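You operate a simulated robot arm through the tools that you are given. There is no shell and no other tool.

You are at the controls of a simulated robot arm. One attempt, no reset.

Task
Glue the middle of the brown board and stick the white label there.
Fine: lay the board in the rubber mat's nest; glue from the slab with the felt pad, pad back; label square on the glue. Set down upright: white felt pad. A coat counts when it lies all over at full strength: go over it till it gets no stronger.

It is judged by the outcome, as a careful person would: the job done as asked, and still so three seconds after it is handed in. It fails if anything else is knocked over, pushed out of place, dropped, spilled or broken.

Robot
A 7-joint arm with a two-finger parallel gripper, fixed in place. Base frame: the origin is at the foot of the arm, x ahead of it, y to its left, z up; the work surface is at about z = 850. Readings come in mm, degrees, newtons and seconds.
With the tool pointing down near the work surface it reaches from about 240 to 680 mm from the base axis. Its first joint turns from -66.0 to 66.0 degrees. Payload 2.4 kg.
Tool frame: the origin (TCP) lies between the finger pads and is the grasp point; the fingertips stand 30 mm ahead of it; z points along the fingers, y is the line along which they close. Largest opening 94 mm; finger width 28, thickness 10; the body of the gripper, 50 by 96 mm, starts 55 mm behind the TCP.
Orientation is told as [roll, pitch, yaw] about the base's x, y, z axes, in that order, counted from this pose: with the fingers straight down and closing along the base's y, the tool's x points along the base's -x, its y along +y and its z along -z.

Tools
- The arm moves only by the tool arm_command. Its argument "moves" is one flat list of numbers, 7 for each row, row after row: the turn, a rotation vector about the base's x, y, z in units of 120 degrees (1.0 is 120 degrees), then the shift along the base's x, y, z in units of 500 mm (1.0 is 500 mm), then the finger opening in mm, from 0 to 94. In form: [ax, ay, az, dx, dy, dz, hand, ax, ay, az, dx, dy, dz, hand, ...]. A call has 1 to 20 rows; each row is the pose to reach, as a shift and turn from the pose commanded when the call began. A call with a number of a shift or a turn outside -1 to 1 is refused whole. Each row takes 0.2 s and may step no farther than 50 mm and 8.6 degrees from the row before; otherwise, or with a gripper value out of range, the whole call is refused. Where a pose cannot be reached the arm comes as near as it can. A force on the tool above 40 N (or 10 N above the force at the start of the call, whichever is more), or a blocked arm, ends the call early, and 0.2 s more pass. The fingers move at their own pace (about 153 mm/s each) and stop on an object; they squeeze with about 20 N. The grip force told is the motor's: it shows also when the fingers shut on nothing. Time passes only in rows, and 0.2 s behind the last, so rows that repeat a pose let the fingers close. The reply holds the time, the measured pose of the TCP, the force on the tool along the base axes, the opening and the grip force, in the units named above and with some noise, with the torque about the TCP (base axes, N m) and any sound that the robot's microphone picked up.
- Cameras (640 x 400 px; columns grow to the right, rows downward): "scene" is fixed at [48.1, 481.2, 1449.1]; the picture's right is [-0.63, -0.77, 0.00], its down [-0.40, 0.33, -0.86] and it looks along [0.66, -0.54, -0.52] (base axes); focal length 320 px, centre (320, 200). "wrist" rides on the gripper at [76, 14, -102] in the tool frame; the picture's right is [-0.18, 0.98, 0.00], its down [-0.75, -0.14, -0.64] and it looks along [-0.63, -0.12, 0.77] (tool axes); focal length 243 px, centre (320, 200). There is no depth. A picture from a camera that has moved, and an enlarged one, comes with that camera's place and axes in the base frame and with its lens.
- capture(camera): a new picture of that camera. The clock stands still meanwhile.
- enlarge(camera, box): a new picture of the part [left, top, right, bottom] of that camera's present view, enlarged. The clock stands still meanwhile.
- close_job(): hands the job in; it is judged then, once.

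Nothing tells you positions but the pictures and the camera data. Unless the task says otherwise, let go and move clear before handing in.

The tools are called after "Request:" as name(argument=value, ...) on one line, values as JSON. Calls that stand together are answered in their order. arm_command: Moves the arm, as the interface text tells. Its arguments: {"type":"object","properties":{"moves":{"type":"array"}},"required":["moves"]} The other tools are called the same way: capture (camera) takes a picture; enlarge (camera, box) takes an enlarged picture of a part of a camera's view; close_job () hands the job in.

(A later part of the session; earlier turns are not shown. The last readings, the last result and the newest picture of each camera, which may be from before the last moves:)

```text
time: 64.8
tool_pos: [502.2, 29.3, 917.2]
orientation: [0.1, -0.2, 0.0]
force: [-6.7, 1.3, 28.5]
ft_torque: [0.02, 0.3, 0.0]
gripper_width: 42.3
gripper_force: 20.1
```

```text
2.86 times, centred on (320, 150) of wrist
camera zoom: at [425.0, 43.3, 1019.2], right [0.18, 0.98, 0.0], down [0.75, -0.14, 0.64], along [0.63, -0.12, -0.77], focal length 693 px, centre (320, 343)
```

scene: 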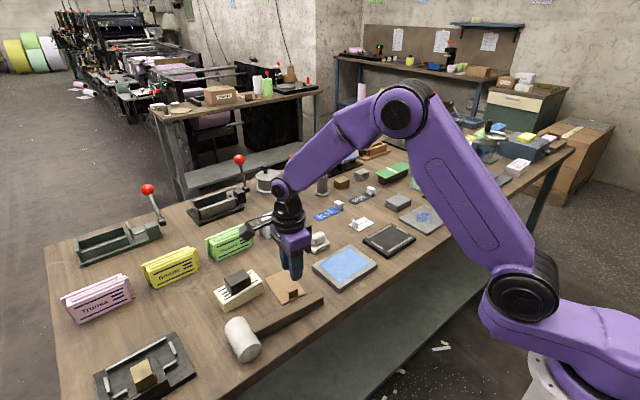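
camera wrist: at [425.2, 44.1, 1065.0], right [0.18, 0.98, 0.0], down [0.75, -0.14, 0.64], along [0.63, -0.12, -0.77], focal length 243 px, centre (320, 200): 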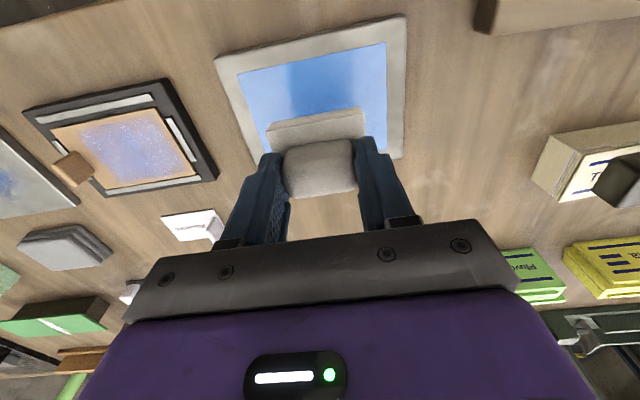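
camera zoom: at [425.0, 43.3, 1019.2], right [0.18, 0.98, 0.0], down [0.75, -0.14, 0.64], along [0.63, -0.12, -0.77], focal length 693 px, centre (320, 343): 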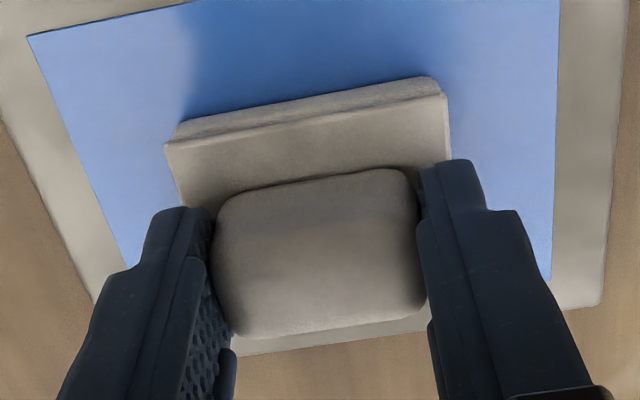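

The press was a bit strong at 28 N, and the pad has shifted slightly in the grip. I'll lift, check the pad from the side, and carry it to the board.

Request:
arm_command(moves=[0, 0, 0, 0, 0, 0.01, 20, 0, 0, 0, 0, 0, 0.05, 20, 0, 0, 0, 0, 0, 0.096, 20, 0, 0, 0, 0.0005, -0.09, 0.096, 20, 0, 0, 0, 0.001, -0.18, 0.096, 20, 0, 0, 0, 0.0015, -0.265, 0.096, 20, 0, 0, 0, 0.002, -0.345, 0.096, 20, 0, 0, 0, 0.002, -0.345, 0.05, 20, 0, 0, 0, 0.002, -0.345, 0.03, 20, 0, 0, 0, 0.002, -0.345, 0.03, 20])

Request:
enlarge(camera="scene", box=[350, 190, 430, 260])

Request:
enlarge(camera="wrist", box=[230, 80, 410, 220])

```text
time: 67.0
tool_pos: [503.4, -143.3, 932.0]
orientation: [0.0, -0.1, 0.0]
force: [1.7, -0.7, -1.2]
ft_torque: [-0.02, 0.01, 0.02]
gripper_width: 42.6
gripper_force: 19.9
```

```text
5.71 times, centred on (390, 225) of scene
camera zoom: at [48.1, 481.2, 1449.1], right [-0.63, -0.77, 0.0], down [-0.4, 0.33, -0.86], along [0.66, -0.54, -0.52], focal length 1828 px, centre (-80, 57)
```

zoom: 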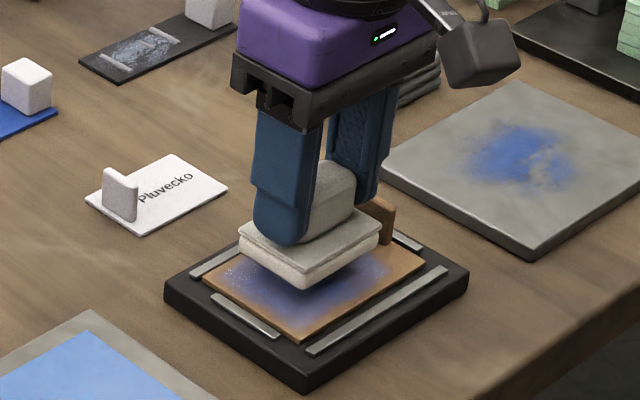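

```text
2.86 times, centred on (320, 150) of wrist
camera zoom: at [426.3, -130.1, 1034.0], right [0.18, 0.98, 0.0], down [0.75, -0.14, 0.64], along [0.63, -0.12, -0.77], focal length 693 px, centre (320, 343)
```

zoom: 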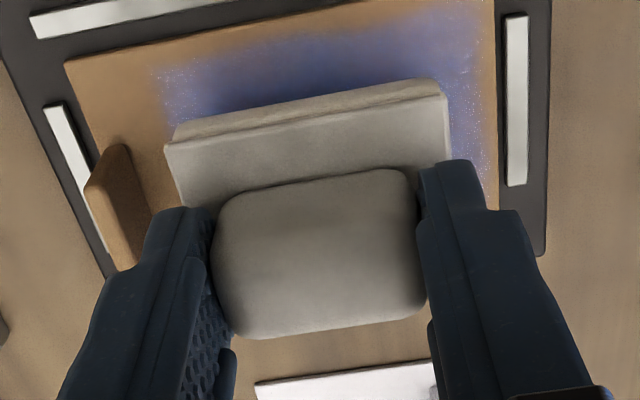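

The pad is still level. I'll lower it onto the patch.

Request:
arm_command(moves=[0, 0, 0, 0, 0, -0.018, 20, 0, 0, 0, 0, 0, -0.024, 20, 0, 0, 0, 0, 0, -0.026, 20, 0, 0, 0, 0, 0, -0.027, 20, 0, 0, 0, 0, 0, -0.027, 20])

```text
time: 68.2
tool_pos: [503.9, -143.2, 918.4]
orientation: [0.0, -0.1, 0.0]
force: [-1.7, 0.2, 16.2]
ft_torque: [0.04, 0.1, 0.0]
gripper_width: 42.4
gripper_force: 20.1
```

Contact at 16 N. I'll wipe a small loop over the whole patch, ±8 mm in y and ±4 mm in x.

Request:
arm_command(moves=[0, 0, 0, 0, 0.008, 0, 20, 0, 0, 0, 0, 0.016, 0, 20, 0, 0, 0, 0.008, 0.016, 0, 20, 0, 0, 0, 0.008, 0.006, 0, 20, 0, 0, 0, 0.008, -0.006, 0, 20, 0, 0, 0, 0.008, -0.016, 0, 20, 0, 0, 0, 0, -0.016, 0, 20, 0, 0, 0, -0.008, -0.016, 0, 20, 0, 0, 0, -0.008, -0.006, 0, 20, 0, 0, 0, -0.008, 0.006, 0, 20, 0, 0, 0, -0.008, 0.016, 0, 20, 0, 0, 0, 0, 0.016, 0, 20, 0, 0, 0, 0, 0.006, 0, 20, 0, 0, 0, 0, 0, 0, 20])

```text
time: 71.2
tool_pos: [503.8, -140.8, 917.9]
orientation: [-0.1, -0.2, 0.2]
force: [-2.6, 11.6, 25.2]
ft_torque: [0.53, 0.14, -0.05]
gripper_width: 42.5
gripper_force: 20.2
```

The loop is done with good contact throughout. I'll lift and compare.

Request:
arm_command(moves=[0, 0, 0, 0, 0, 0.011, 20, 0, 0, 0, 0, 0, 0.05, 20, 0, 0, 0, 0, 0, 0.093, 20, 0, 0, 0, -0.0005, 0.09, 0.093, 20, 0, 0, 0, -0.001, 0.18, 0.093, 20, 0, 0, 0, -0.0015, 0.265, 0.093, 20, 0, 0, 0, -0.002, 0.345, 0.093, 20, 0, 0, 0, -0.002, 0.345, 0.093, 20])

Request:
enlarge(camera="wrist", box=[80, 110, 200, 185])

Request:
enlarge(camera="scene", box=[372, 225, 404, 250])

Request:
enlarge(camera="scene", box=[300, 210, 390, 280])

```text
time: 73.0
tool_pos: [500.5, 30.1, 965.3]
orientation: [0.0, 0.0, 0.0]
force: [0.3, -0.3, 0.2]
ft_torque: [-0.02, 0.02, -0.02]
gripper_width: 42.4
gripper_force: 20.4
```

```text
5.33 times, centred on (140, 148) of wrist
camera zoom: at [423.8, 44.3, 1067.9], right [0.18, 0.98, 0.0], down [0.75, -0.14, 0.64], along [0.63, -0.12, -0.77], focal length 1294 px, centre (1280, 480)
```

zoom: 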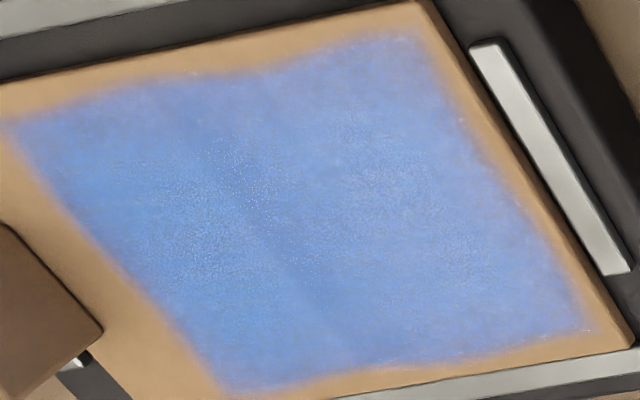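

```text
16.00 times, centred on (388, 238) of scene
camera zoom: at [48.1, 481.3, 1449.1], right [-0.63, -0.77, 0.0], down [-0.4, 0.33, -0.86], along [0.66, -0.54, -0.52], focal length 5117 px, centre (-768, -400)
```

zoom: 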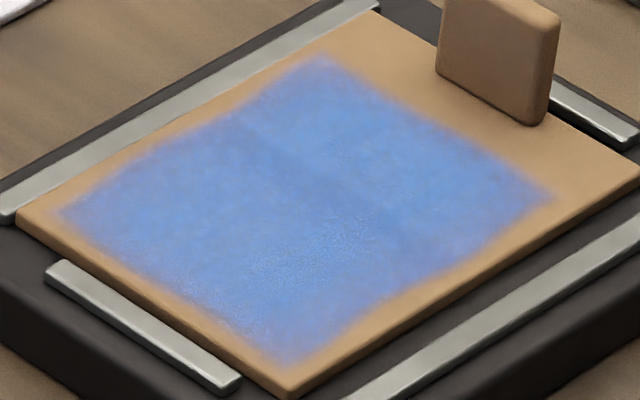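

```text
5.71 times, centred on (345, 245) of scene
camera zoom: at [48.1, 481.3, 1449.1], right [-0.63, -0.77, 0.0], down [-0.4, 0.33, -0.86], along [0.66, -0.54, -0.52], focal length 1828 px, centre (177, -57)
```

zoom: 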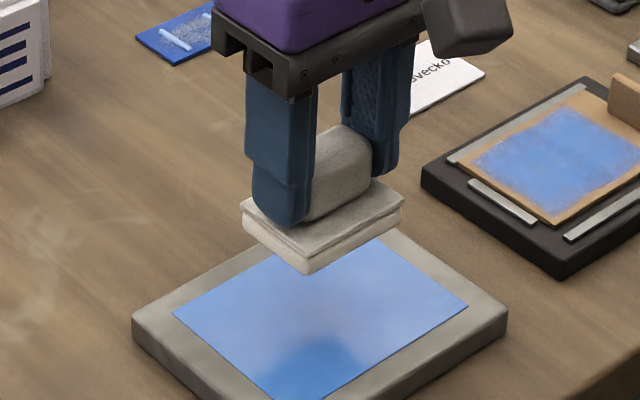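

The coat is now strongly blue over the whole patch. I'll reload and go over it again until it gets no stronger.

Request:
arm_command(moves=[0, 0, 0, 0, 0, -0.06, 20, 0, 0, 0, 0, 0, -0.085, 20, 0, 0, 0, 0, 0, -0.092, 20, 0, 0, 0, 0, 0, -0.094, 20, 0, 0, 0, 0, 0, -0.094, 20])

Request:
arm_command(moves=[0, 0, 0, 0, 0, 0.01, 20, 0, 0, 0, 0, 0, 0.05, 20, 0, 0, 0, 0, 0, 0.094, 20, 0, 0, 0, 0.0005, -0.09, 0.094, 20, 0, 0, 0, 0.001, -0.18, 0.094, 20, 0, 0, 0, 0.0015, -0.265, 0.094, 20, 0, 0, 0, 0.002, -0.345, 0.094, 20, 0, 0, 0, 0.002, -0.345, 0.05, 20, 0, 0, 0, 0.002, -0.345, 0.02, 20, 0, 0, 0, 0.002, -0.345, 0.006, 20, 0, 0, 0, 0.002, -0.345, 0.003, 20, 0, 0, 0, 0.002, -0.345, 0.002, 20, 0, 0, 0, 0.002, -0.345, 0.002, 20])

```text
time: 74.2
tool_pos: [502.8, 31.2, 917.1]
orientation: [0.0, -0.1, 0.0]
force: [-0.2, -1.1, -1.4]
ft_torque: [0.02, -0.01, 0.0]
gripper_width: 42.3
gripper_force: 20.4
```

```text
time: 77.0
tool_pos: [504.4, -143.7, 918.7]
orientation: [0.0, -0.1, 0.0]
force: [0.0, 0.7, 13.6]
ft_torque: [0.0, 0.07, 0.0]
gripper_width: 42.5
gripper_force: 19.5
```

The pad did not actually touch the slab on that reload because it has crept up in the grip. I'll go back, reload properly with a force check, and then wipe.

Request:
arm_command(moves=[0, 0, 0, 0, 0, 0.01, 20, 0, 0, 0, 0, 0, 0.05, 20, 0, 0, 0, 0, 0, 0.092, 20, 0, 0, 0, -0.0005, 0.09, 0.092, 20, 0, 0, 0, -0.001, 0.18, 0.092, 20, 0, 0, 0, -0.0015, 0.265, 0.092, 20, 0, 0, 0, -0.002, 0.345, 0.092, 20, 0, 0, 0, -0.002, 0.345, 0.05, 20, 0, 0, 0, -0.002, 0.345, 0.02, 20, 0, 0, 0, -0.002, 0.345, 0.004, 20, 0, 0, 0, -0.002, 0.345, -0.002, 20, 0, 0, 0, -0.002, 0.345, -0.003, 20, 0, 0, 0, -0.002, 0.345, -0.003, 20])

```text
time: 79.8
tool_pos: [502.2, 29.9, 917.1]
orientation: [0.0, -0.1, 0.0]
force: [-0.4, 2.5, 5.6]
ft_torque: [0.0, -0.08, 0.0]
gripper_width: 42.6
gripper_force: 20.7
```

Contact at 916.5 with about 6 N. I'll press a little more.

Request:
arm_command(moves=[0, 0, 0, 0, 0, -0.001, 20, 0, 0, 0, 0, 0, -0.001, 20, 0, 0, 0, 0, 0, -0.001, 20])

```text
time: 80.6
tool_pos: [503.9, 29.2, 917.0]
orientation: [0.0, -0.1, 0.0]
force: [-1.0, 3.3, 13.4]
ft_torque: [0.12, 0.0, 0.05]
gripper_width: 42.6
gripper_force: 19.9
```

Reloaded at 13 N. I'll go back to the board.

Request:
arm_command(moves=[0, 0, 0, 0, 0, 0.01, 20, 0, 0, 0, 0, 0, 0.05, 20, 0, 0, 0, 0, 0, 0.096, 20, 0, 0, 0, 0.0005, -0.09, 0.096, 20, 0, 0, 0, 0.001, -0.18, 0.096, 20, 0, 0, 0, 0.0015, -0.265, 0.096, 20, 0, 0, 0, 0.002, -0.345, 0.096, 20, 0, 0, 0, 0.002, -0.345, 0.05, 20, 0, 0, 0, 0.002, -0.345, 0.02, 20, 0, 0, 0, 0.002, -0.345, 0.008, 20, 0, 0, 0, 0.002, -0.345, 0.004, 20, 0, 0, 0, 0.002, -0.345, 0.003, 20, 0, 0, 0, 0.002, -0.345, 0.003, 20])

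```text
time: 83.4
tool_pos: [503.3, -144.2, 917.9]
orientation: [-0.1, -0.2, -0.1]
force: [-5.9, 1.3, 29.6]
ft_torque: [0.04, 0.25, 0.0]
gripper_width: 42.5
gripper_force: 19.9
```

A bit firm at 30 N. I'll ease by 0.5 mm while wiping the loop.

Request:
arm_command(moves=[0, 0, 0, 0, 0, 0.001, 20, 0, 0, 0, 0, 0.008, 0.001, 20, 0, 0, 0, 0, 0.016, 0.001, 20, 0, 0, 0, 0.008, 0.016, 0.001, 20, 0, 0, 0, 0.008, 0.006, 0.001, 20, 0, 0, 0, 0.008, -0.006, 0.001, 20, 0, 0, 0, 0.008, -0.016, 0.001, 20, 0, 0, 0, 0, -0.016, 0.001, 20, 0, 0, 0, -0.008, -0.016, 0.001, 20, 0, 0, 0, -0.008, -0.006, 0.001, 20, 0, 0, 0, -0.008, 0.006, 0.001, 20, 0, 0, 0, -0.008, 0.016, 0.001, 20, 0, 0, 0, 0, 0.016, 0.001, 20, 0, 0, 0, 0, 0.006, 0.001, 20, 0, 0, 0, 0, 0, 0.001, 20])

Request:
arm_command(moves=[0, 0, 0, 0, 0, 0.011, 20, 0, 0, 0, 0, 0, 0.05, 20, 0, 0, 0, 0, 0, 0.092, 20, 0, 0, 0, -0.0005, 0.09, 0.092, 20, 0, 0, 0, -0.001, 0.18, 0.092, 20, 0, 0, 0, -0.0015, 0.265, 0.092, 20, 0, 0, 0, -0.002, 0.345, 0.092, 20, 0, 0, 0, -0.002, 0.345, 0.092, 20])

Request:
enlarge(camera="wrist", box=[80, 110, 200, 185])

Request:
enlarge(camera="scene", box=[372, 225, 404, 250])

```text
time: 84.7
tool_pos: [505.7, -137.5, 919.8]
orientation: [0.2, 0.4, 0.3]
force: [-5.0, 1.1, 13.1]
ft_torque: [-0.1, 0.0, 0.04]
gripper_width: 42.4
gripper_force: 20.4
stopped in row 6: the force on the tool passed its limit at 41 N (the readings are from after the stop); the commanded pose is now the measured one
```

```text
time: 86.5
tool_pos: [503.9, 36.4, 962.9]
orientation: [0.2, 0.4, 0.2]
force: [0.6, 0.0, -0.9]
ft_torque: [-0.03, 0.0, -0.01]
gripper_width: 42.3
gripper_force: 20.2
```

```text
5.33 times, centred on (140, 148) of wrist
camera zoom: at [427.6, 48.5, 1065.5], right [0.18, 0.98, 0.0], down [0.76, -0.14, 0.64], along [0.63, -0.11, -0.77], focal length 1294 px, centre (1280, 480)
```

zoom: 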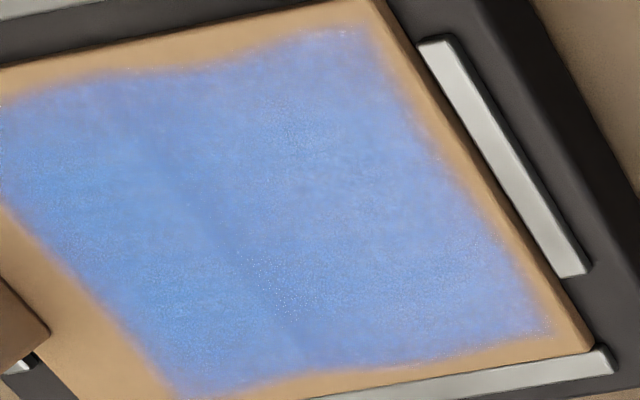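

```text
16.00 times, centred on (388, 238) of scene
camera zoom: at [48.1, 481.3, 1449.1], right [-0.63, -0.77, 0.0], down [-0.4, 0.33, -0.86], along [0.66, -0.54, -0.52], focal length 5117 px, centre (-768, -400)
```

zoom: 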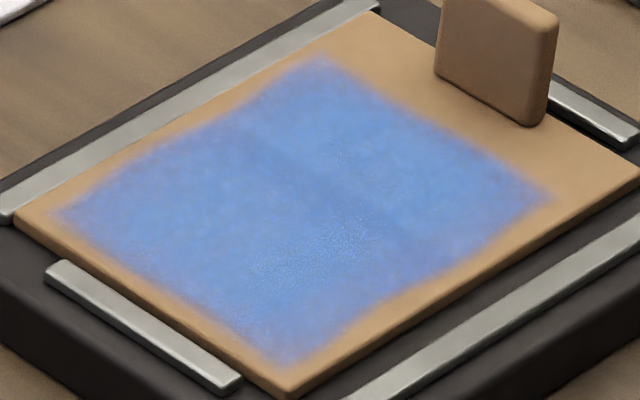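

The stroke was cut short by a 41 N spike, and the command reference shifted slightly (about 0.2–0.4°). The coat looks close to saturated. I'll restore the pose and orientation first.

Request:
arm_command(moves=[-0.0017, -0.0033, -0.0023, -0.0048, -0.0108, -0.0036, 20, -0.0017, -0.0033, -0.0023, -0.0048, -0.0108, -0.0036, 20, -0.0017, -0.0033, -0.0023, -0.0048, -0.0108, -0.0036, 20])

Request:
enlarge(camera="wrist", box=[230, 80, 410, 220])

Request:
enlarge(camera="wrist", box=[80, 110, 200, 185])

```text
time: 87.3
tool_pos: [502.2, 28.5, 961.5]
orientation: [0.0, 0.0, 0.0]
force: [1.0, 0.6, -1.1]
ft_torque: [-0.03, -0.01, -0.02]
gripper_width: 42.4
gripper_force: 19.7
```

```text
2.86 times, centred on (320, 150) of wrist
camera zoom: at [424.9, 42.9, 1063.3], right [0.19, 0.98, 0.0], down [0.75, -0.14, 0.64], along [0.63, -0.12, -0.77], focal length 693 px, centre (320, 343)
```

zoom: 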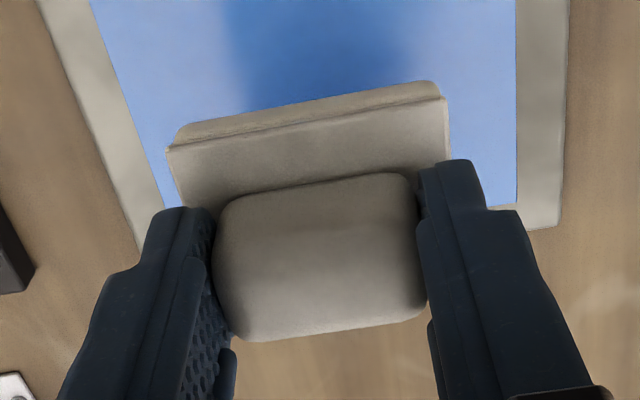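

```text
5.33 times, centred on (140, 148) of wrist
camera zoom: at [424.9, 42.9, 1063.3], right [0.19, 0.98, 0.0], down [0.75, -0.14, 0.64], along [0.63, -0.12, -0.77], focal length 1294 px, centre (1280, 480)
```

zoom: 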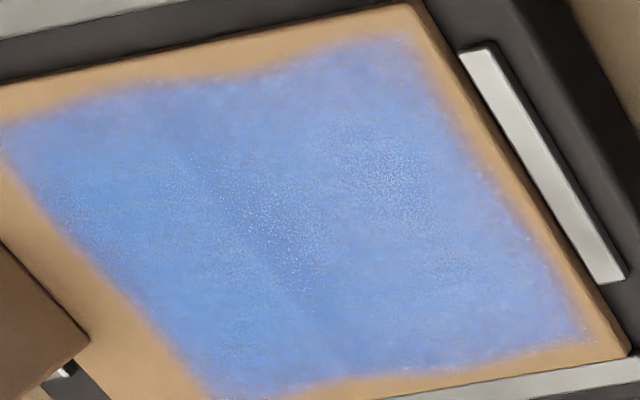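

The pose is restored and the pad now sits about 2.7 mm further out in the grip, still level. I'll do one more reload and a full, gentler loop to confirm it gets no stronger.

Request:
arm_command(moves=[0, 0, 0, 0, 0, -0.06, 20, 0, 0, 0, 0, 0, -0.085, 20, 0, 0, 0, 0, 0, -0.092, 20, 0, 0, 0, 0, 0, -0.094, 20, 0, 0, 0, 0, 0, -0.094, 20])

```text
time: 88.6
tool_pos: [502.2, 28.8, 917.2]
orientation: [0.0, 0.0, -0.1]
force: [-4.6, -0.6, 10.0]
ft_torque: [-0.04, -0.05, -0.01]
gripper_width: 42.3
gripper_force: 20.0
stopped in row 5: the force on the tool passed its limit at 41 N (the readings are from after the stop); the commanded pose is now the measured one
```

The press tripped the force limit because my height reference was off by about 2 mm after the earlier stop. I'll lift and take several readings to re-establish the reference.

Request:
arm_command(moves=[0, 0, 0, 0, 0, 0.01, 20, 0, 0, 0, 0, 0, 0.05, 20, 0, 0, 0, 0, 0, 0.094, 20, 0, 0, 0, 0, 0, 0.094, 20])

Request:
arm_command(moves=[0, 0, 0, 0, 0, 0, 20])

Request:
arm_command(moves=[0, 0, 0, 0, 0, 0, 20])

Request:
arm_command(moves=[0, 0, 0, 0, 0, 0, 20])

Request:
arm_command(moves=[0, 0, 0, 0, 0, 0, 20])

Request:
enlarge(camera="wrist", box=[230, 80, 410, 220])

```text
time: 89.6
tool_pos: [502.9, 28.8, 964.6]
orientation: [0.0, 0.0, -0.1]
force: [0.1, -0.9, -0.9]
ft_torque: [-0.01, 0.0, -0.01]
gripper_width: 42.4
gripper_force: 20.2
```

```text
time: 90.0
tool_pos: [503.3, 29.1, 963.0]
orientation: [0.0, 0.0, -0.2]
force: [-0.6, -0.3, 0.2]
ft_torque: [0.04, 0.02, -0.01]
gripper_width: 42.3
gripper_force: 20.0
```

```text
time: 90.4
tool_pos: [502.7, 29.7, 962.8]
orientation: [-0.1, 0.0, -0.2]
force: [0.3, 0.3, -0.9]
ft_torque: [0.01, 0.0, 0.02]
gripper_width: 42.3
gripper_force: 20.0
```

```text
time: 90.8
tool_pos: [502.0, 29.4, 963.6]
orientation: [0.0, 0.0, -0.2]
force: [0.2, 0.0, 0.2]
ft_torque: [-0.01, 0.02, 0.0]
gripper_width: 42.2
gripper_force: 20.6
```

```text
time: 91.2
tool_pos: [502.8, 29.5, 963.4]
orientation: [0.1, -0.1, -0.1]
force: [0.2, 0.6, -0.1]
ft_torque: [0.01, -0.01, 0.01]
gripper_width: 42.3
gripper_force: 19.8
```

```text
2.86 times, centred on (320, 150) of wrist
camera zoom: at [425.9, 43.2, 1066.6], right [0.19, 0.98, 0.0], down [0.75, -0.14, 0.64], along [0.63, -0.12, -0.77], focal length 693 px, centre (320, 343)
```

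zoom: 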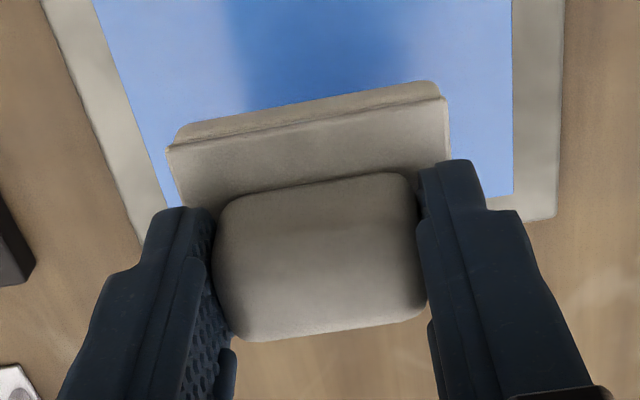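

The averaged pose is (502.7, 29.3, 963.5). The pad is well loaded from that press, so I'll take it to the board, centred on the patch, and approach with small steps.

Request:
arm_command(moves=[0, 0, 0.0012, -0.001, -0.09, 0, 20, 0, 0, 0.0012, -0.002, -0.18, 0, 20, 0, 0, 0.0012, -0.003, -0.265, 0, 20, 0, 0, 0.0012, -0.0038, -0.344, 0, 20, 0, 0, 0.0012, -0.0038, -0.344, -0.05, 20, 0, 0, 0.0012, -0.0038, -0.344, -0.08, 20, 0, 0, 0.0012, -0.0038, -0.344, -0.088, 20, 0, 0, 0.0012, -0.0038, -0.344, -0.09, 20, 0, 0, 0.0012, -0.0038, -0.344, -0.09, 20])

```text
time: 93.2
tool_pos: [500.3, -144.7, 917.7]
orientation: [0.1, 0.0, 0.1]
force: [-2.9, -0.5, 9.8]
ft_torque: [-0.04, 0.07, -0.04]
gripper_width: 42.2
gripper_force: 20.0
```

Contact is at 10 N. I'll do the wiping loop at this height.

Request:
arm_command(moves=[0, 0, 0, 0, 0.008, 0, 20, 0, 0, 0, 0, 0.016, 0, 20, 0, 0, 0, 0.007, 0.016, 0, 20, 0, 0, 0, 0.007, 0.008, 0, 20, 0, 0, 0, 0.007, 0, 0, 20, 0, 0, 0, 0.007, -0.008, 0, 20, 0, 0, 0, 0.007, -0.016, 0, 20, 0, 0, 0, 0, -0.016, 0, 20, 0, 0, 0, -0.007, -0.016, 0, 20, 0, 0, 0, -0.007, -0.008, 0, 20, 0, 0, 0, -0.007, 0, 0, 20, 0, 0, 0, -0.007, 0.008, 0, 20, 0, 0, 0, -0.007, 0.016, 0, 20, 0, 0, 0, 0, 0.016, 0, 20, 0, 0, 0, 0, 0.008, 0, 20, 0, 0, 0, 0, 0, 0, 20])

```text
time: 96.6
tool_pos: [501.7, -141.5, 917.8]
orientation: [0.0, -0.3, 0.3]
force: [-0.2, 9.6, 18.2]
ft_torque: [0.4, -0.05, 0.01]
gripper_width: 42.5
gripper_force: 19.6
```

The loop is complete at about 18 N contact. I'll lift and compare the coat.

Request:
arm_command(moves=[0, 0, 0, 0, 0, 0.011, 20, 0, 0, 0, 0, 0, 0.05, 20, 0, 0, 0, 0, 0, 0.09, 20, 0, 0, 0, 0.001, 0.09, 0.09, 20, 0, 0, 0, 0.002, 0.18, 0.09, 20, 0, 0, 0, 0.003, 0.265, 0.09, 20, 0, 0, 0, 0.0038, 0.344, 0.09, 20, 0, 0, 0, 0.0038, 0.344, 0.09, 20])

Request:
enlarge(camera="wrist", box=[80, 110, 200, 185])

Request:
enlarge(camera="scene", box=[372, 225, 404, 250])

Request:
enlarge(camera="wrist", box=[230, 80, 410, 220])

```text
time: 98.4
tool_pos: [503.9, 30.4, 962.9]
orientation: [0.0, 0.0, 0.1]
force: [0.9, 0.4, -0.8]
ft_torque: [-0.02, -0.03, 0.03]
gripper_width: 42.2
gripper_force: 19.9
```

```text
5.33 times, centred on (140, 148) of wrist
camera zoom: at [426.4, 43.5, 1066.4], right [0.18, 0.98, 0.0], down [0.75, -0.14, 0.64], along [0.63, -0.12, -0.77], focal length 1294 px, centre (1280, 480)
```

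zoom: 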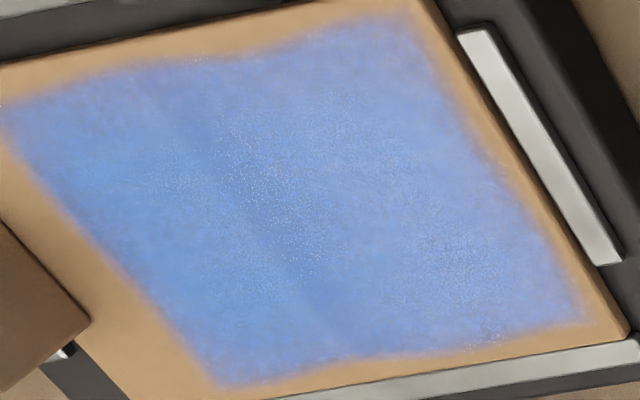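

```text
16.00 times, centred on (388, 238) of scene
camera zoom: at [48.1, 481.3, 1449.1], right [-0.63, -0.77, 0.0], down [-0.4, 0.33, -0.86], along [0.66, -0.54, -0.52], focal length 5117 px, centre (-768, -400)
```

zoom: 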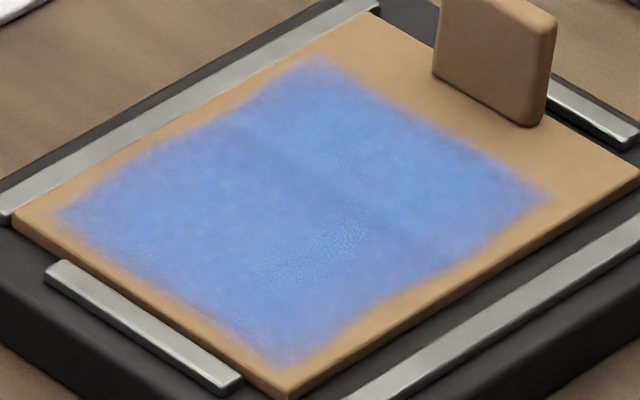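

```text
2.86 times, centred on (320, 150) of wrist
camera zoom: at [426.4, 43.5, 1066.4], right [0.18, 0.98, 0.0], down [0.75, -0.14, 0.64], along [0.63, -0.12, -0.77], focal length 693 px, centre (320, 343)
```

zoom: 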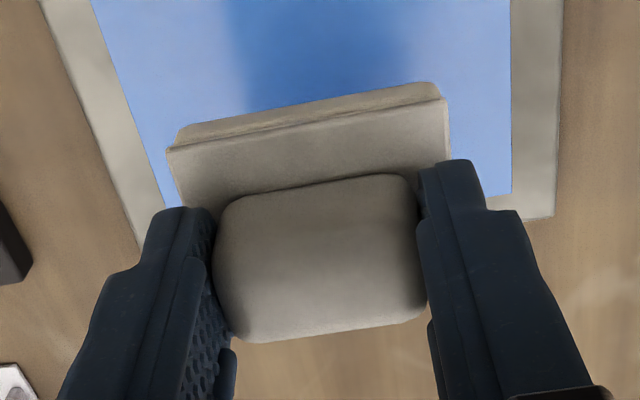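

I see no visible change from the previous pass, so it looks saturated. I'll do one final reload and a slightly wider loop to make sure the edges are at full strength.

Request:
arm_command(moves=[0, 0, 0, 0, 0, -0.06, 20, 0, 0, 0, 0, 0, -0.085, 20, 0, 0, 0, 0, 0, -0.092, 20, 0, 0, 0, 0, 0, -0.094, 20, 0, 0, 0, 0, 0, -0.094, 20])

```text
time: 99.6
tool_pos: [504.1, 29.3, 916.8]
orientation: [0.0, -0.1, 0.1]
force: [-1.7, 3.5, 11.0]
ft_torque: [0.0, 0.02, 0.03]
gripper_width: 42.4
gripper_force: 19.9
```

The pad is reloaded at 11 N. I'll go back to the board for the final loop.

Request:
arm_command(moves=[0, 0, 0, 0, 0, 0.01, 20, 0, 0, 0, 0, 0, 0.05, 20, 0, 0, 0, 0, 0, 0.094, 20, 0, 0, 0, -0.001, -0.09, 0.094, 20, 0, 0, 0, -0.002, -0.18, 0.094, 20, 0, 0, 0, -0.003, -0.265, 0.094, 20, 0, 0, 0, -0.0038, -0.344, 0.094, 20, 0, 0, 0, -0.0038, -0.344, 0.044, 20, 0, 0, 0, -0.0038, -0.344, 0.014, 20, 0, 0, 0, -0.0038, -0.344, 0.006, 20, 0, 0, 0, -0.0038, -0.344, 0.004, 20, 0, 0, 0, -0.0038, -0.344, 0.004, 20])

Request:
arm_command(moves=[0, 0, 0, 0, 0.008, 0, 20, 0, 0, 0, 0, 0.018, 0, 20, 0, 0, 0, 0.009, 0.018, 0, 20, 0, 0, 0, 0.009, 0.009, 0, 20, 0, 0, 0, 0.009, 0, 0, 20, 0, 0, 0, 0.009, -0.009, 0, 20, 0, 0, 0, 0.009, -0.017, 0, 20, 0, 0, 0, 0, -0.017, 0, 20, 0, 0, 0, -0.009, -0.017, 0, 20, 0, 0, 0, -0.009, -0.009, 0, 20, 0, 0, 0, -0.009, 0, 0, 20, 0, 0, 0, -0.009, 0.009, 0, 20, 0, 0, 0, -0.009, 0.018, 0, 20, 0, 0, 0, 0, 0.018, 0, 20, 0, 0, 0, 0, 0.009, 0, 20, 0, 0, 0, 0, 0, 0, 20])

```text
time: 102.2
tool_pos: [499.9, -143.0, 918.1]
orientation: [0.0, 0.0, 0.2]
force: [-0.8, -0.7, 3.7]
ft_torque: [-0.01, 0.03, 0.02]
gripper_width: 42.4
gripper_force: 20.1
```

```text
time: 105.6
tool_pos: [501.3, -142.1, 918.2]
orientation: [0.0, -0.1, 0.1]
force: [-0.5, 4.4, 8.0]
ft_torque: [0.22, -0.09, 0.03]
gripper_width: 42.7
gripper_force: 19.9
```

That final loop was light, at 4–8 N. I'll lift and look again, with the arm heading toward the pad's home.

Request:
arm_command(moves=[0, 0, 0, 0, 0, 0.011, 20, 0, 0, 0, 0, 0, 0.05, 20, 0, 0, 0, 0, 0, 0.09, 20, 0, 0, 0, 0.001, 0.09, 0.09, 20, 0, 0, 0, 0.002, 0.18, 0.09, 20, 0, 0, 0, 0.003, 0.265, 0.09, 20, 0, 0, 0, 0.0038, 0.344, 0.09, 20, 0, 0, 0, 0.0038, 0.344, 0.09, 20])

Request:
enlarge(camera="wrist", box=[80, 110, 200, 185])

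Request:
enlarge(camera="scene", box=[372, 225, 404, 250])

Request:
enlarge(camera="wrist", box=[230, 80, 410, 220])

Request:
enlarge(camera="scene", box=[300, 210, 390, 280])

```text
time: 107.4
tool_pos: [502.3, 30.5, 964.6]
orientation: [0.0, 0.0, 0.1]
force: [0.0, 0.2, -1.3]
ft_torque: [-0.02, 0.0, 0.0]
gripper_width: 42.4
gripper_force: 20.1
```

```text
5.33 times, centred on (140, 148) of wrist
camera zoom: at [425.0, 43.7, 1066.8], right [0.18, 0.98, 0.0], down [0.75, -0.14, 0.64], along [0.63, -0.12, -0.77], focal length 1294 px, centre (1280, 480)
```

zoom: 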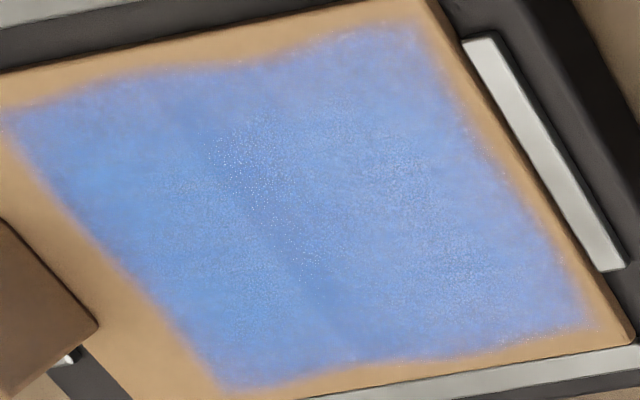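

```text
16.00 times, centred on (388, 238) of scene
camera zoom: at [48.1, 481.3, 1449.1], right [-0.63, -0.77, 0.0], down [-0.4, 0.33, -0.86], along [0.66, -0.54, -0.52], focal length 5117 px, centre (-768, -400)
```

zoom: 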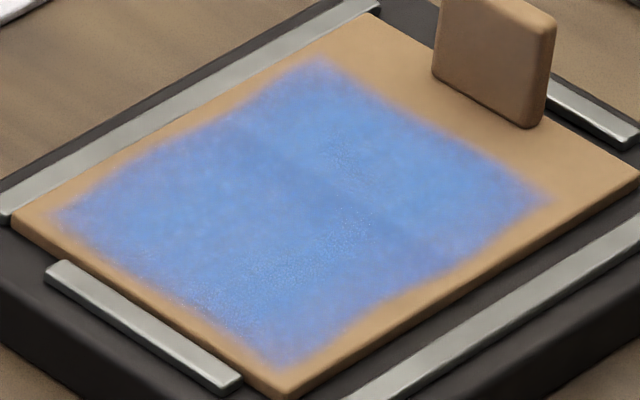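

```text
2.86 times, centred on (320, 150) of wrist
camera zoom: at [425.0, 43.7, 1066.8], right [0.18, 0.98, 0.0], down [0.75, -0.14, 0.64], along [0.63, -0.12, -0.77], focal length 693 px, centre (320, 343)
```

zoom: 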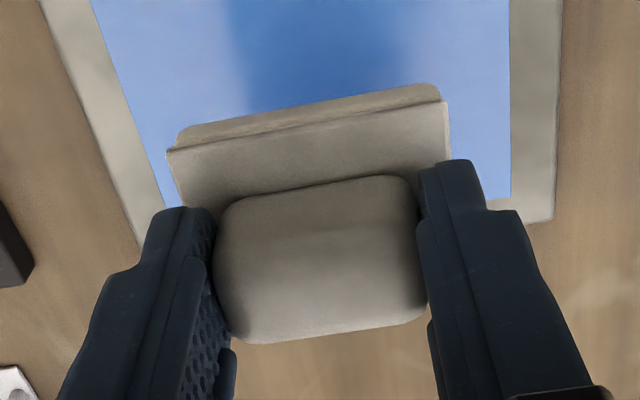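

```text
5.71 times, centred on (345, 245) of scene
camera zoom: at [48.1, 481.3, 1449.1], right [-0.63, -0.77, 0.0], down [-0.4, 0.33, -0.86], along [0.66, -0.54, -0.52], focal length 1828 px, centre (177, -57)
```

zoom: 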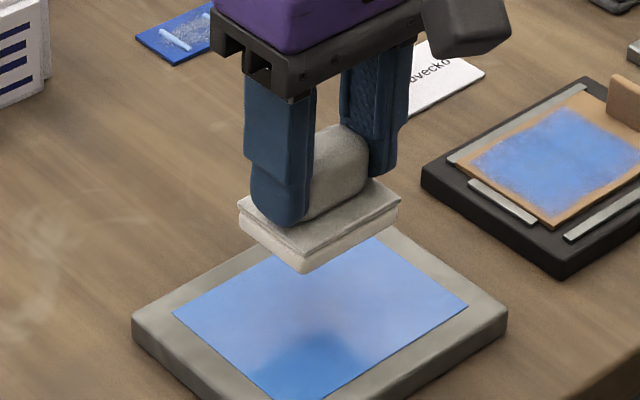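

The coat shows no further change, so it is at full strength. I'll now take the pad back to its original spot, centred near (614.3,30.6), correcting its roughly 1° yaw in the grip.

Request:
arm_command(moves=[0, 0, 0.0028, 0.0725, 0.0005, 0, 20, 0, 0, 0.0056, 0.145, 0.001, 0, 20, 0, 0, 0.0083, 0.2176, 0.0016, 0, 20, 0, 0, 0.0083, 0.2176, 0.0016, -0.05, 20, 0, 0, 0.0083, 0.2176, 0.0016, -0.09, 20, 0, 0, 0.0083, 0.2176, 0.0016, -0.113, 20, 0, 0, 0.0083, 0.2176, 0.0016, -0.113, 20])

Request:
enlarge(camera="scene", box=[290, 210, 350, 255])

Request:
capture(camera="wrist")

```text
time: 109.0
tool_pos: [610.8, 29.6, 906.5]
orientation: [0.0, 0.0, 1.1]
force: [-0.2, 0.8, -1.0]
ft_torque: [0.0, -0.02, 0.02]
gripper_width: 42.4
gripper_force: 20.1
```

```text
8.89 times, centred on (320, 232) of scene
camera zoom: at [48.1, 481.2, 1449.1], right [-0.63, -0.77, 0.0], down [-0.4, 0.33, -0.86], along [0.66, -0.54, -0.52], focal length 2843 px, centre (320, -89)
```

zoom: 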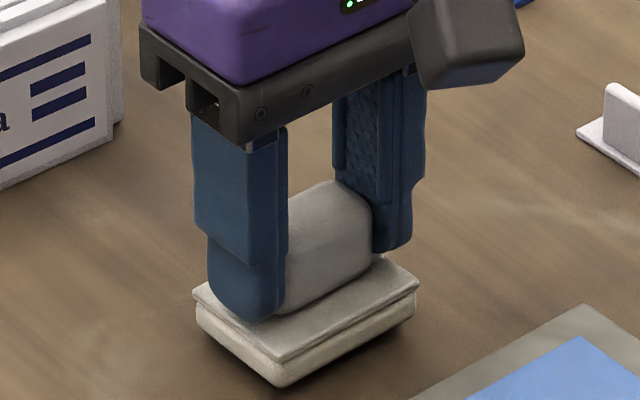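

```text
taken
camera wrist: at [532.9, 41.7, 1008.6], right [0.17, 0.99, 0.0], down [0.76, -0.13, 0.64], along [0.63, -0.11, -0.77], focal length 243 px, centre (320, 200)
```

wrist: 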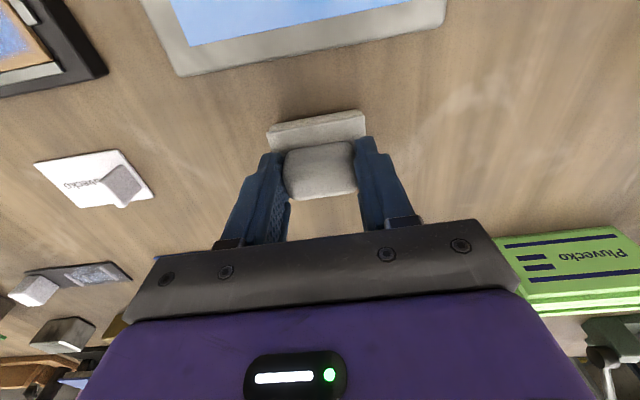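

The pad is about 5 mm above the bench near its old spot. I'll lower it further and compare it with the earlier picture before releasing.

Request:
arm_command(moves=[0, 0, 0, 0, 0, -0.004, 20, 0, 0, 0, 0, 0, -0.007, 20, 0, 0, 0, 0, 0, -0.007, 20])

Request:
enlarge(camera="scene", box=[290, 210, 350, 255])

```text
time: 109.8
tool_pos: [611.1, 28.4, 903.0]
orientation: [0.0, 0.0, 1.1]
force: [-1.1, -0.7, -1.3]
ft_torque: [-0.01, 0.0, -0.03]
gripper_width: 42.4
gripper_force: 19.7
```

```text
8.89 times, centred on (320, 232) of scene
camera zoom: at [48.1, 481.2, 1449.1], right [-0.63, -0.77, 0.0], down [-0.4, 0.33, -0.86], along [0.66, -0.54, -0.52], focal length 2843 px, centre (320, -89)
```

zoom: 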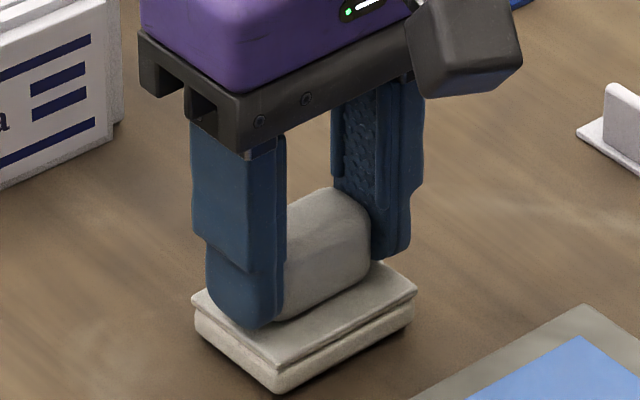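

It's almost touching and within about 2 mm of the old spot. I'll shift +1.5 mm in x and set it down.

Request:
arm_command(moves=[0, 0, 0, 0.003, 0, 0, 20, 0, 0, 0, 0.003, 0, -0.002, 20, 0, 0, 0, 0.003, 0, -0.002, 20])

```text
time: 110.6
tool_pos: [613.5, 30.6, 902.4]
orientation: [0.0, 0.0, 1.2]
force: [-0.8, -0.2, -1.1]
ft_torque: [0.0, -0.02, -0.01]
gripper_width: 42.4
gripper_force: 20.4
```

Still no contact, so I'll lower it another millimetre.

Request:
arm_command(moves=[0, 0, 0, 0, 0, -0.001, 20, 0, 0, 0, 0, 0, -0.002, 20, 0, 0, 0, 0, 0, -0.002, 20])

```text
time: 111.4
tool_pos: [612.5, 29.1, 901.3]
orientation: [-0.1, -0.1, 1.1]
force: [-0.9, -1.5, 2.0]
ft_torque: [0.02, -0.02, -0.03]
gripper_width: 42.4
gripper_force: 19.3
```

Light contact. I'll lower 0.4 mm more, open the fingers slowly and rise.

Request:
arm_command(moves=[0, 0, 0, 0, 0, -0.0008, 20, 0, 0, 0, 0, 0, -0.0008, 20, 0, 0, 0, 0, 0, -0.0008, 46, 0, 0, 0, 0, 0, -0.0008, 54, 0, 0, 0, 0, 0, 0, 70, 0, 0, 0, 0, 0, 0, 70, 0, 0, 0, 0, 0, 0.03, 70, 0, 0, 0, 0, 0, 0.1, 70, 0, 0, 0, 0, 0, 0.16, 70, 0, 0, 0, 0, 0, 0.16, 70])

Request:
enlarge(camera="scene", box=[295, 220, 345, 260])

Request:
capture(camera="wrist")

Request:
capture(camera="scene")

```text
time: 113.6
tool_pos: [611.9, 29.3, 982.8]
orientation: [0.0, 0.0, 1.2]
force: [-0.2, 0.1, -1.2]
ft_torque: [0.05, -0.02, -0.01]
gripper_width: 70.2
gripper_force: 0.1
```

```text
10.00 times, centred on (320, 240) of scene
camera zoom: at [48.1, 481.2, 1449.1], right [-0.63, -0.77, 0.0], down [-0.4, 0.33, -0.86], along [0.66, -0.54, -0.52], focal length 3198 px, centre (320, -200)
```

zoom: 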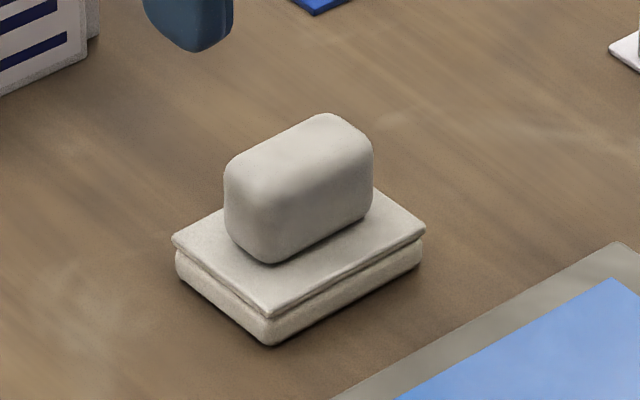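

```text
taken
camera wrist: at [535.5, 41.3, 1085.5], right [0.17, 0.99, 0.0], down [0.76, -0.13, 0.64], along [0.63, -0.11, -0.77], focal length 243 px, centre (320, 200)
```

wrist: 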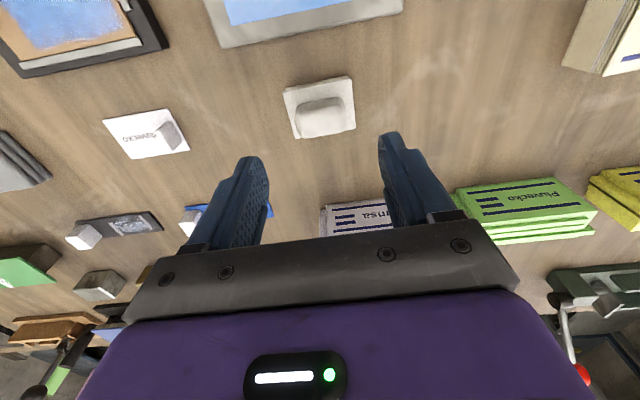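

```text
taken
```

scene: 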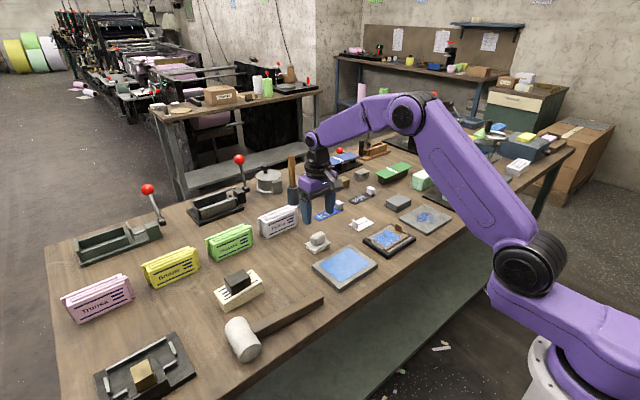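

The pad stands upright on its original spot. Next I'll move above the label's tab with the hand squared to yaw 0.

Request:
arm_command(moves=[0, 0, -0.0025, 0.001, -0.08, -0.01, 30, 0, 0, -0.005, 0.002, -0.16, -0.02, 30, 0, 0, -0.0075, 0.003, -0.24, -0.03, 30, 0, 0, -0.0092, 0.004, -0.3004, -0.043, 30, 0, 0, -0.0092, 0.004, -0.3004, -0.043, 30])

Request:
arm_command(moves=[0, 0, 0, 0, 0, 0, 30])

Request:
arm_command(moves=[0, 0, 0, 0, 0, 0, 30])

Request:
arm_command(moves=[0, 0, 0, 0, 0, 0, 30])

Request:
capture(camera="wrist")

Request:
enlarge(camera="wrist", box=[220, 70, 380, 170])

Request:
enlarge(camera="scene", box=[330, 190, 400, 245])

```text
time: 114.8
tool_pos: [615.3, -120.7, 960.6]
orientation: [0.0, 0.0, 0.0]
force: [0.3, 0.3, 0.3]
ft_torque: [-0.01, 0.01, 0.02]
gripper_width: 30.1
gripper_force: 0.0
```

```text
time: 115.2
tool_pos: [615.7, -121.0, 958.8]
orientation: [0.1, 0.0, 0.0]
force: [0.2, -0.7, -0.1]
ft_torque: [-0.01, -0.01, 0.01]
gripper_width: 29.8
gripper_force: 0.0
```

```text
time: 115.6
tool_pos: [613.9, -120.0, 961.1]
orientation: [0.0, 0.0, 0.0]
force: [0.5, 0.9, 0.8]
ft_torque: [0.01, -0.01, -0.02]
gripper_width: 30.1
gripper_force: 0.2
```

```text
time: 116.0
tool_pos: [614.8, -122.2, 959.9]
orientation: [-0.1, 0.0, 0.1]
force: [0.7, 0.0, -0.3]
ft_torque: [-0.02, 0.02, 0.01]
gripper_width: 29.9
gripper_force: 0.0
```

```text
taken
camera wrist: at [538.0, -106.8, 1062.9], right [0.18, 0.98, 0.0], down [0.75, -0.14, 0.64], along [0.63, -0.12, -0.77], focal length 243 px, centre (320, 200)
```

wrist: 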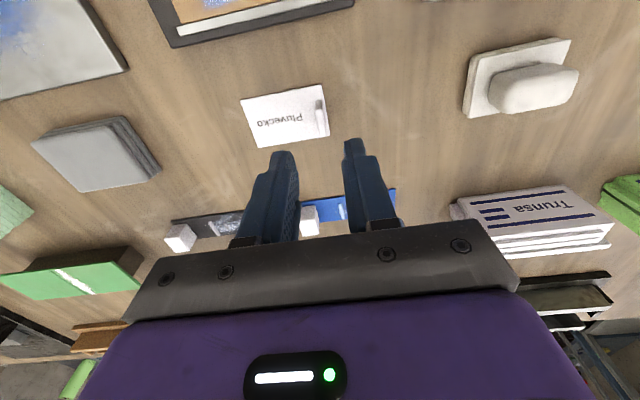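

```text
4.00 times, centred on (300, 120) of wrist
camera zoom: at [538.0, -106.8, 1062.9], right [0.18, 0.98, 0.0], down [0.75, -0.14, 0.64], along [0.63, -0.12, -0.77], focal length 970 px, centre (400, 520)
```

zoom: 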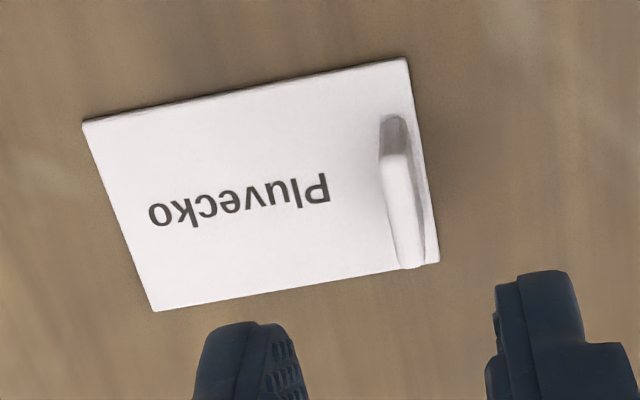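

```text
7.27 times, centred on (365, 218) of scene
camera zoom: at [48.1, 481.2, 1449.1], right [-0.63, -0.77, 0.0], down [-0.4, 0.33, -0.86], along [0.66, -0.54, -0.52], focal length 2326 px, centre (-7, 73)
```

zoom: 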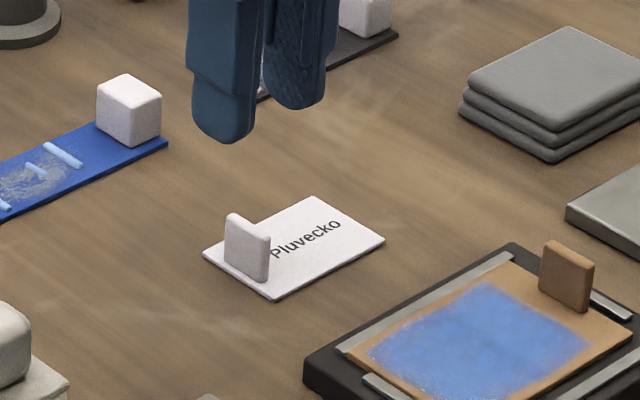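

The label is square to the axes at (615.2,-150.2), with its tab at y≈-119.8. I'll centre on the tab and descend.

Request:
arm_command(moves=[0, 0, 0, 0.0006, 0.002, -0.05, 30, 0, 0, 0, 0.0006, 0.002, -0.1, 30, 0, 0, 0, 0.0006, 0.002, -0.135, 30, 0, 0, 0, 0.0006, 0.002, -0.147, 30, 0, 0, 0, 0.0006, 0.002, -0.147, 30])

Request:
capture(camera="wrist")

Request:
enlarge(camera="scene", box=[330, 190, 400, 245])

```text
time: 117.2
tool_pos: [615.1, -118.9, 886.1]
orientation: [0.1, -0.1, 0.0]
force: [0.2, -0.3, -0.7]
ft_torque: [0.0, -0.02, -0.04]
gripper_width: 30.1
gripper_force: 0.1
```

```text
taken
camera wrist: at [538.1, -105.1, 989.0], right [0.18, 0.98, 0.0], down [0.75, -0.14, 0.64], along [0.63, -0.12, -0.77], focal length 243 px, centre (320, 200)
```

wrist: 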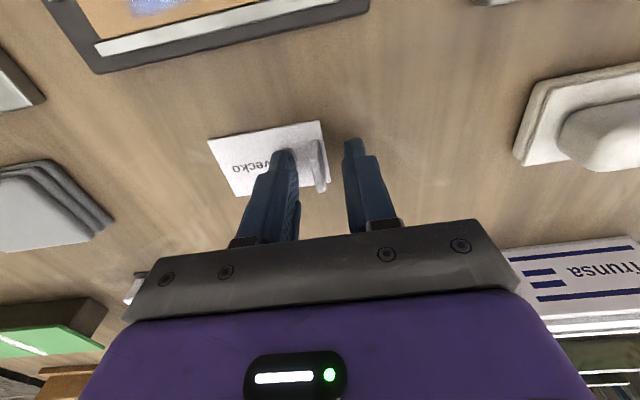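

```text
7.27 times, centred on (365, 218) of scene
camera zoom: at [48.1, 481.2, 1449.1], right [-0.63, -0.77, 0.0], down [-0.4, 0.33, -0.86], along [0.66, -0.54, -0.52], focal length 2326 px, centre (-7, 73)
```

zoom: 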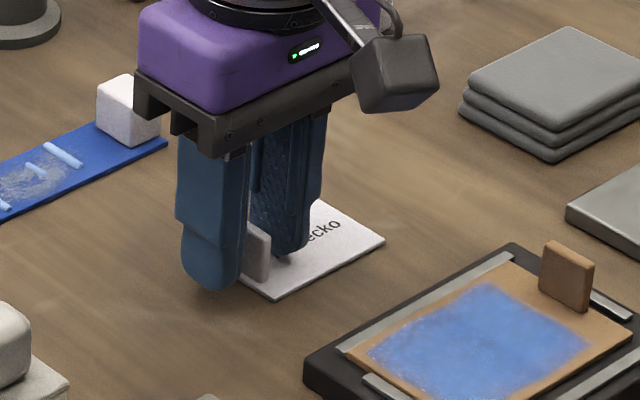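

The tab is between the fingers. I'll close on it.

Request:
arm_command(moves=[0, 0, 0, 0, 0, 0, 16, 0, 0, 0, 0, 0, 0, 0, 0, 0, 0, 0, 0, 0, 0, 0, 0, 0, 0, 0, 0, 0])

Request:
capture(camera="wrist")

```text
time: 118.2
tool_pos: [614.2, -117.8, 887.3]
orientation: [0.0, 0.0, 0.0]
force: [-0.1, 0.7, 0.3]
ft_torque: [0.01, -0.01, 0.01]
gripper_width: 4.2
gripper_force: 20.1
```

```text
taken
camera wrist: at [538.0, -105.1, 989.1], right [0.18, 0.98, 0.0], down [0.75, -0.14, 0.64], along [0.63, -0.12, -0.77], focal length 243 px, centre (320, 200)
```

wrist: 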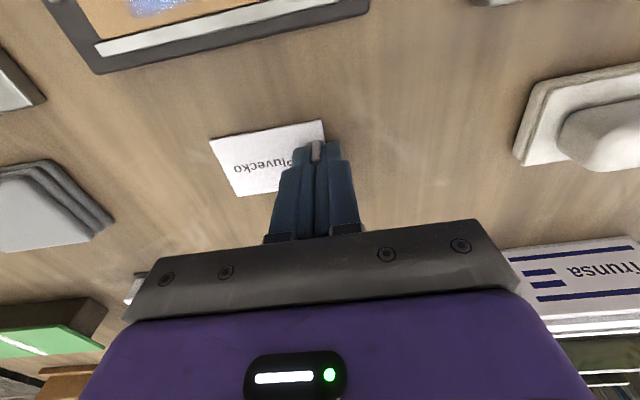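

Gripped at 4.2 mm. I'll lift the label and measure how it sits in the grip.

Request:
arm_command(moves=[0, 0, 0, 0, 0, 0.01, 0, 0, 0, 0, 0, 0, 0.03, 0, 0, 0, 0, 0, 0, 0.08, 0, 0, 0, 0, 0, 0, 0.148, 0, 0, 0, 0, 0, 0, 0.148, 0])

Request:
enlarge(camera="wrist", box=[200, 100, 360, 200])

Request:
enlarge(camera="scene", box=[320, 160, 400, 225])

```text
time: 119.4
tool_pos: [616.5, -118.1, 960.5]
orientation: [0.0, 0.0, 0.0]
force: [0.1, -0.4, -0.6]
ft_torque: [-0.01, 0.02, -0.01]
gripper_width: 4.5
gripper_force: 19.9
```

```text
4.00 times, centred on (280, 150) of wrist
camera zoom: at [539.2, -105.7, 1062.9], right [0.18, 0.98, 0.0], down [0.75, -0.14, 0.64], along [0.63, -0.12, -0.77], focal length 970 px, centre (480, 400)
```

zoom: 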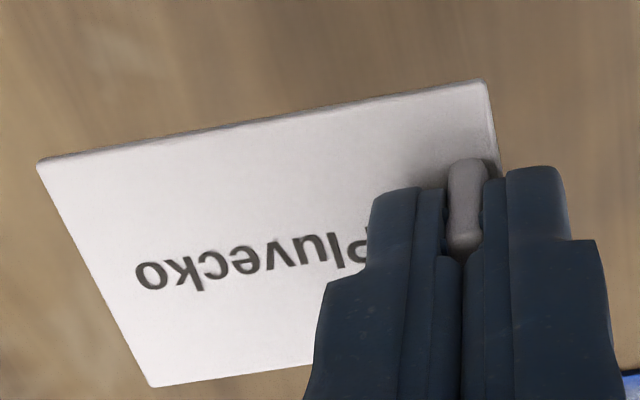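

```text
6.15 times, centred on (360, 192) of scene
camera zoom: at [48.1, 481.2, 1449.1], right [-0.63, -0.77, 0.0], down [-0.4, 0.33, -0.86], along [0.66, -0.54, -0.52], focal length 1968 px, centre (74, 246)
```

zoom: 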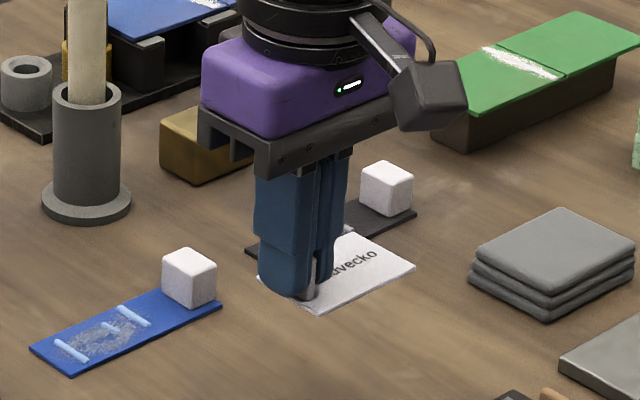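

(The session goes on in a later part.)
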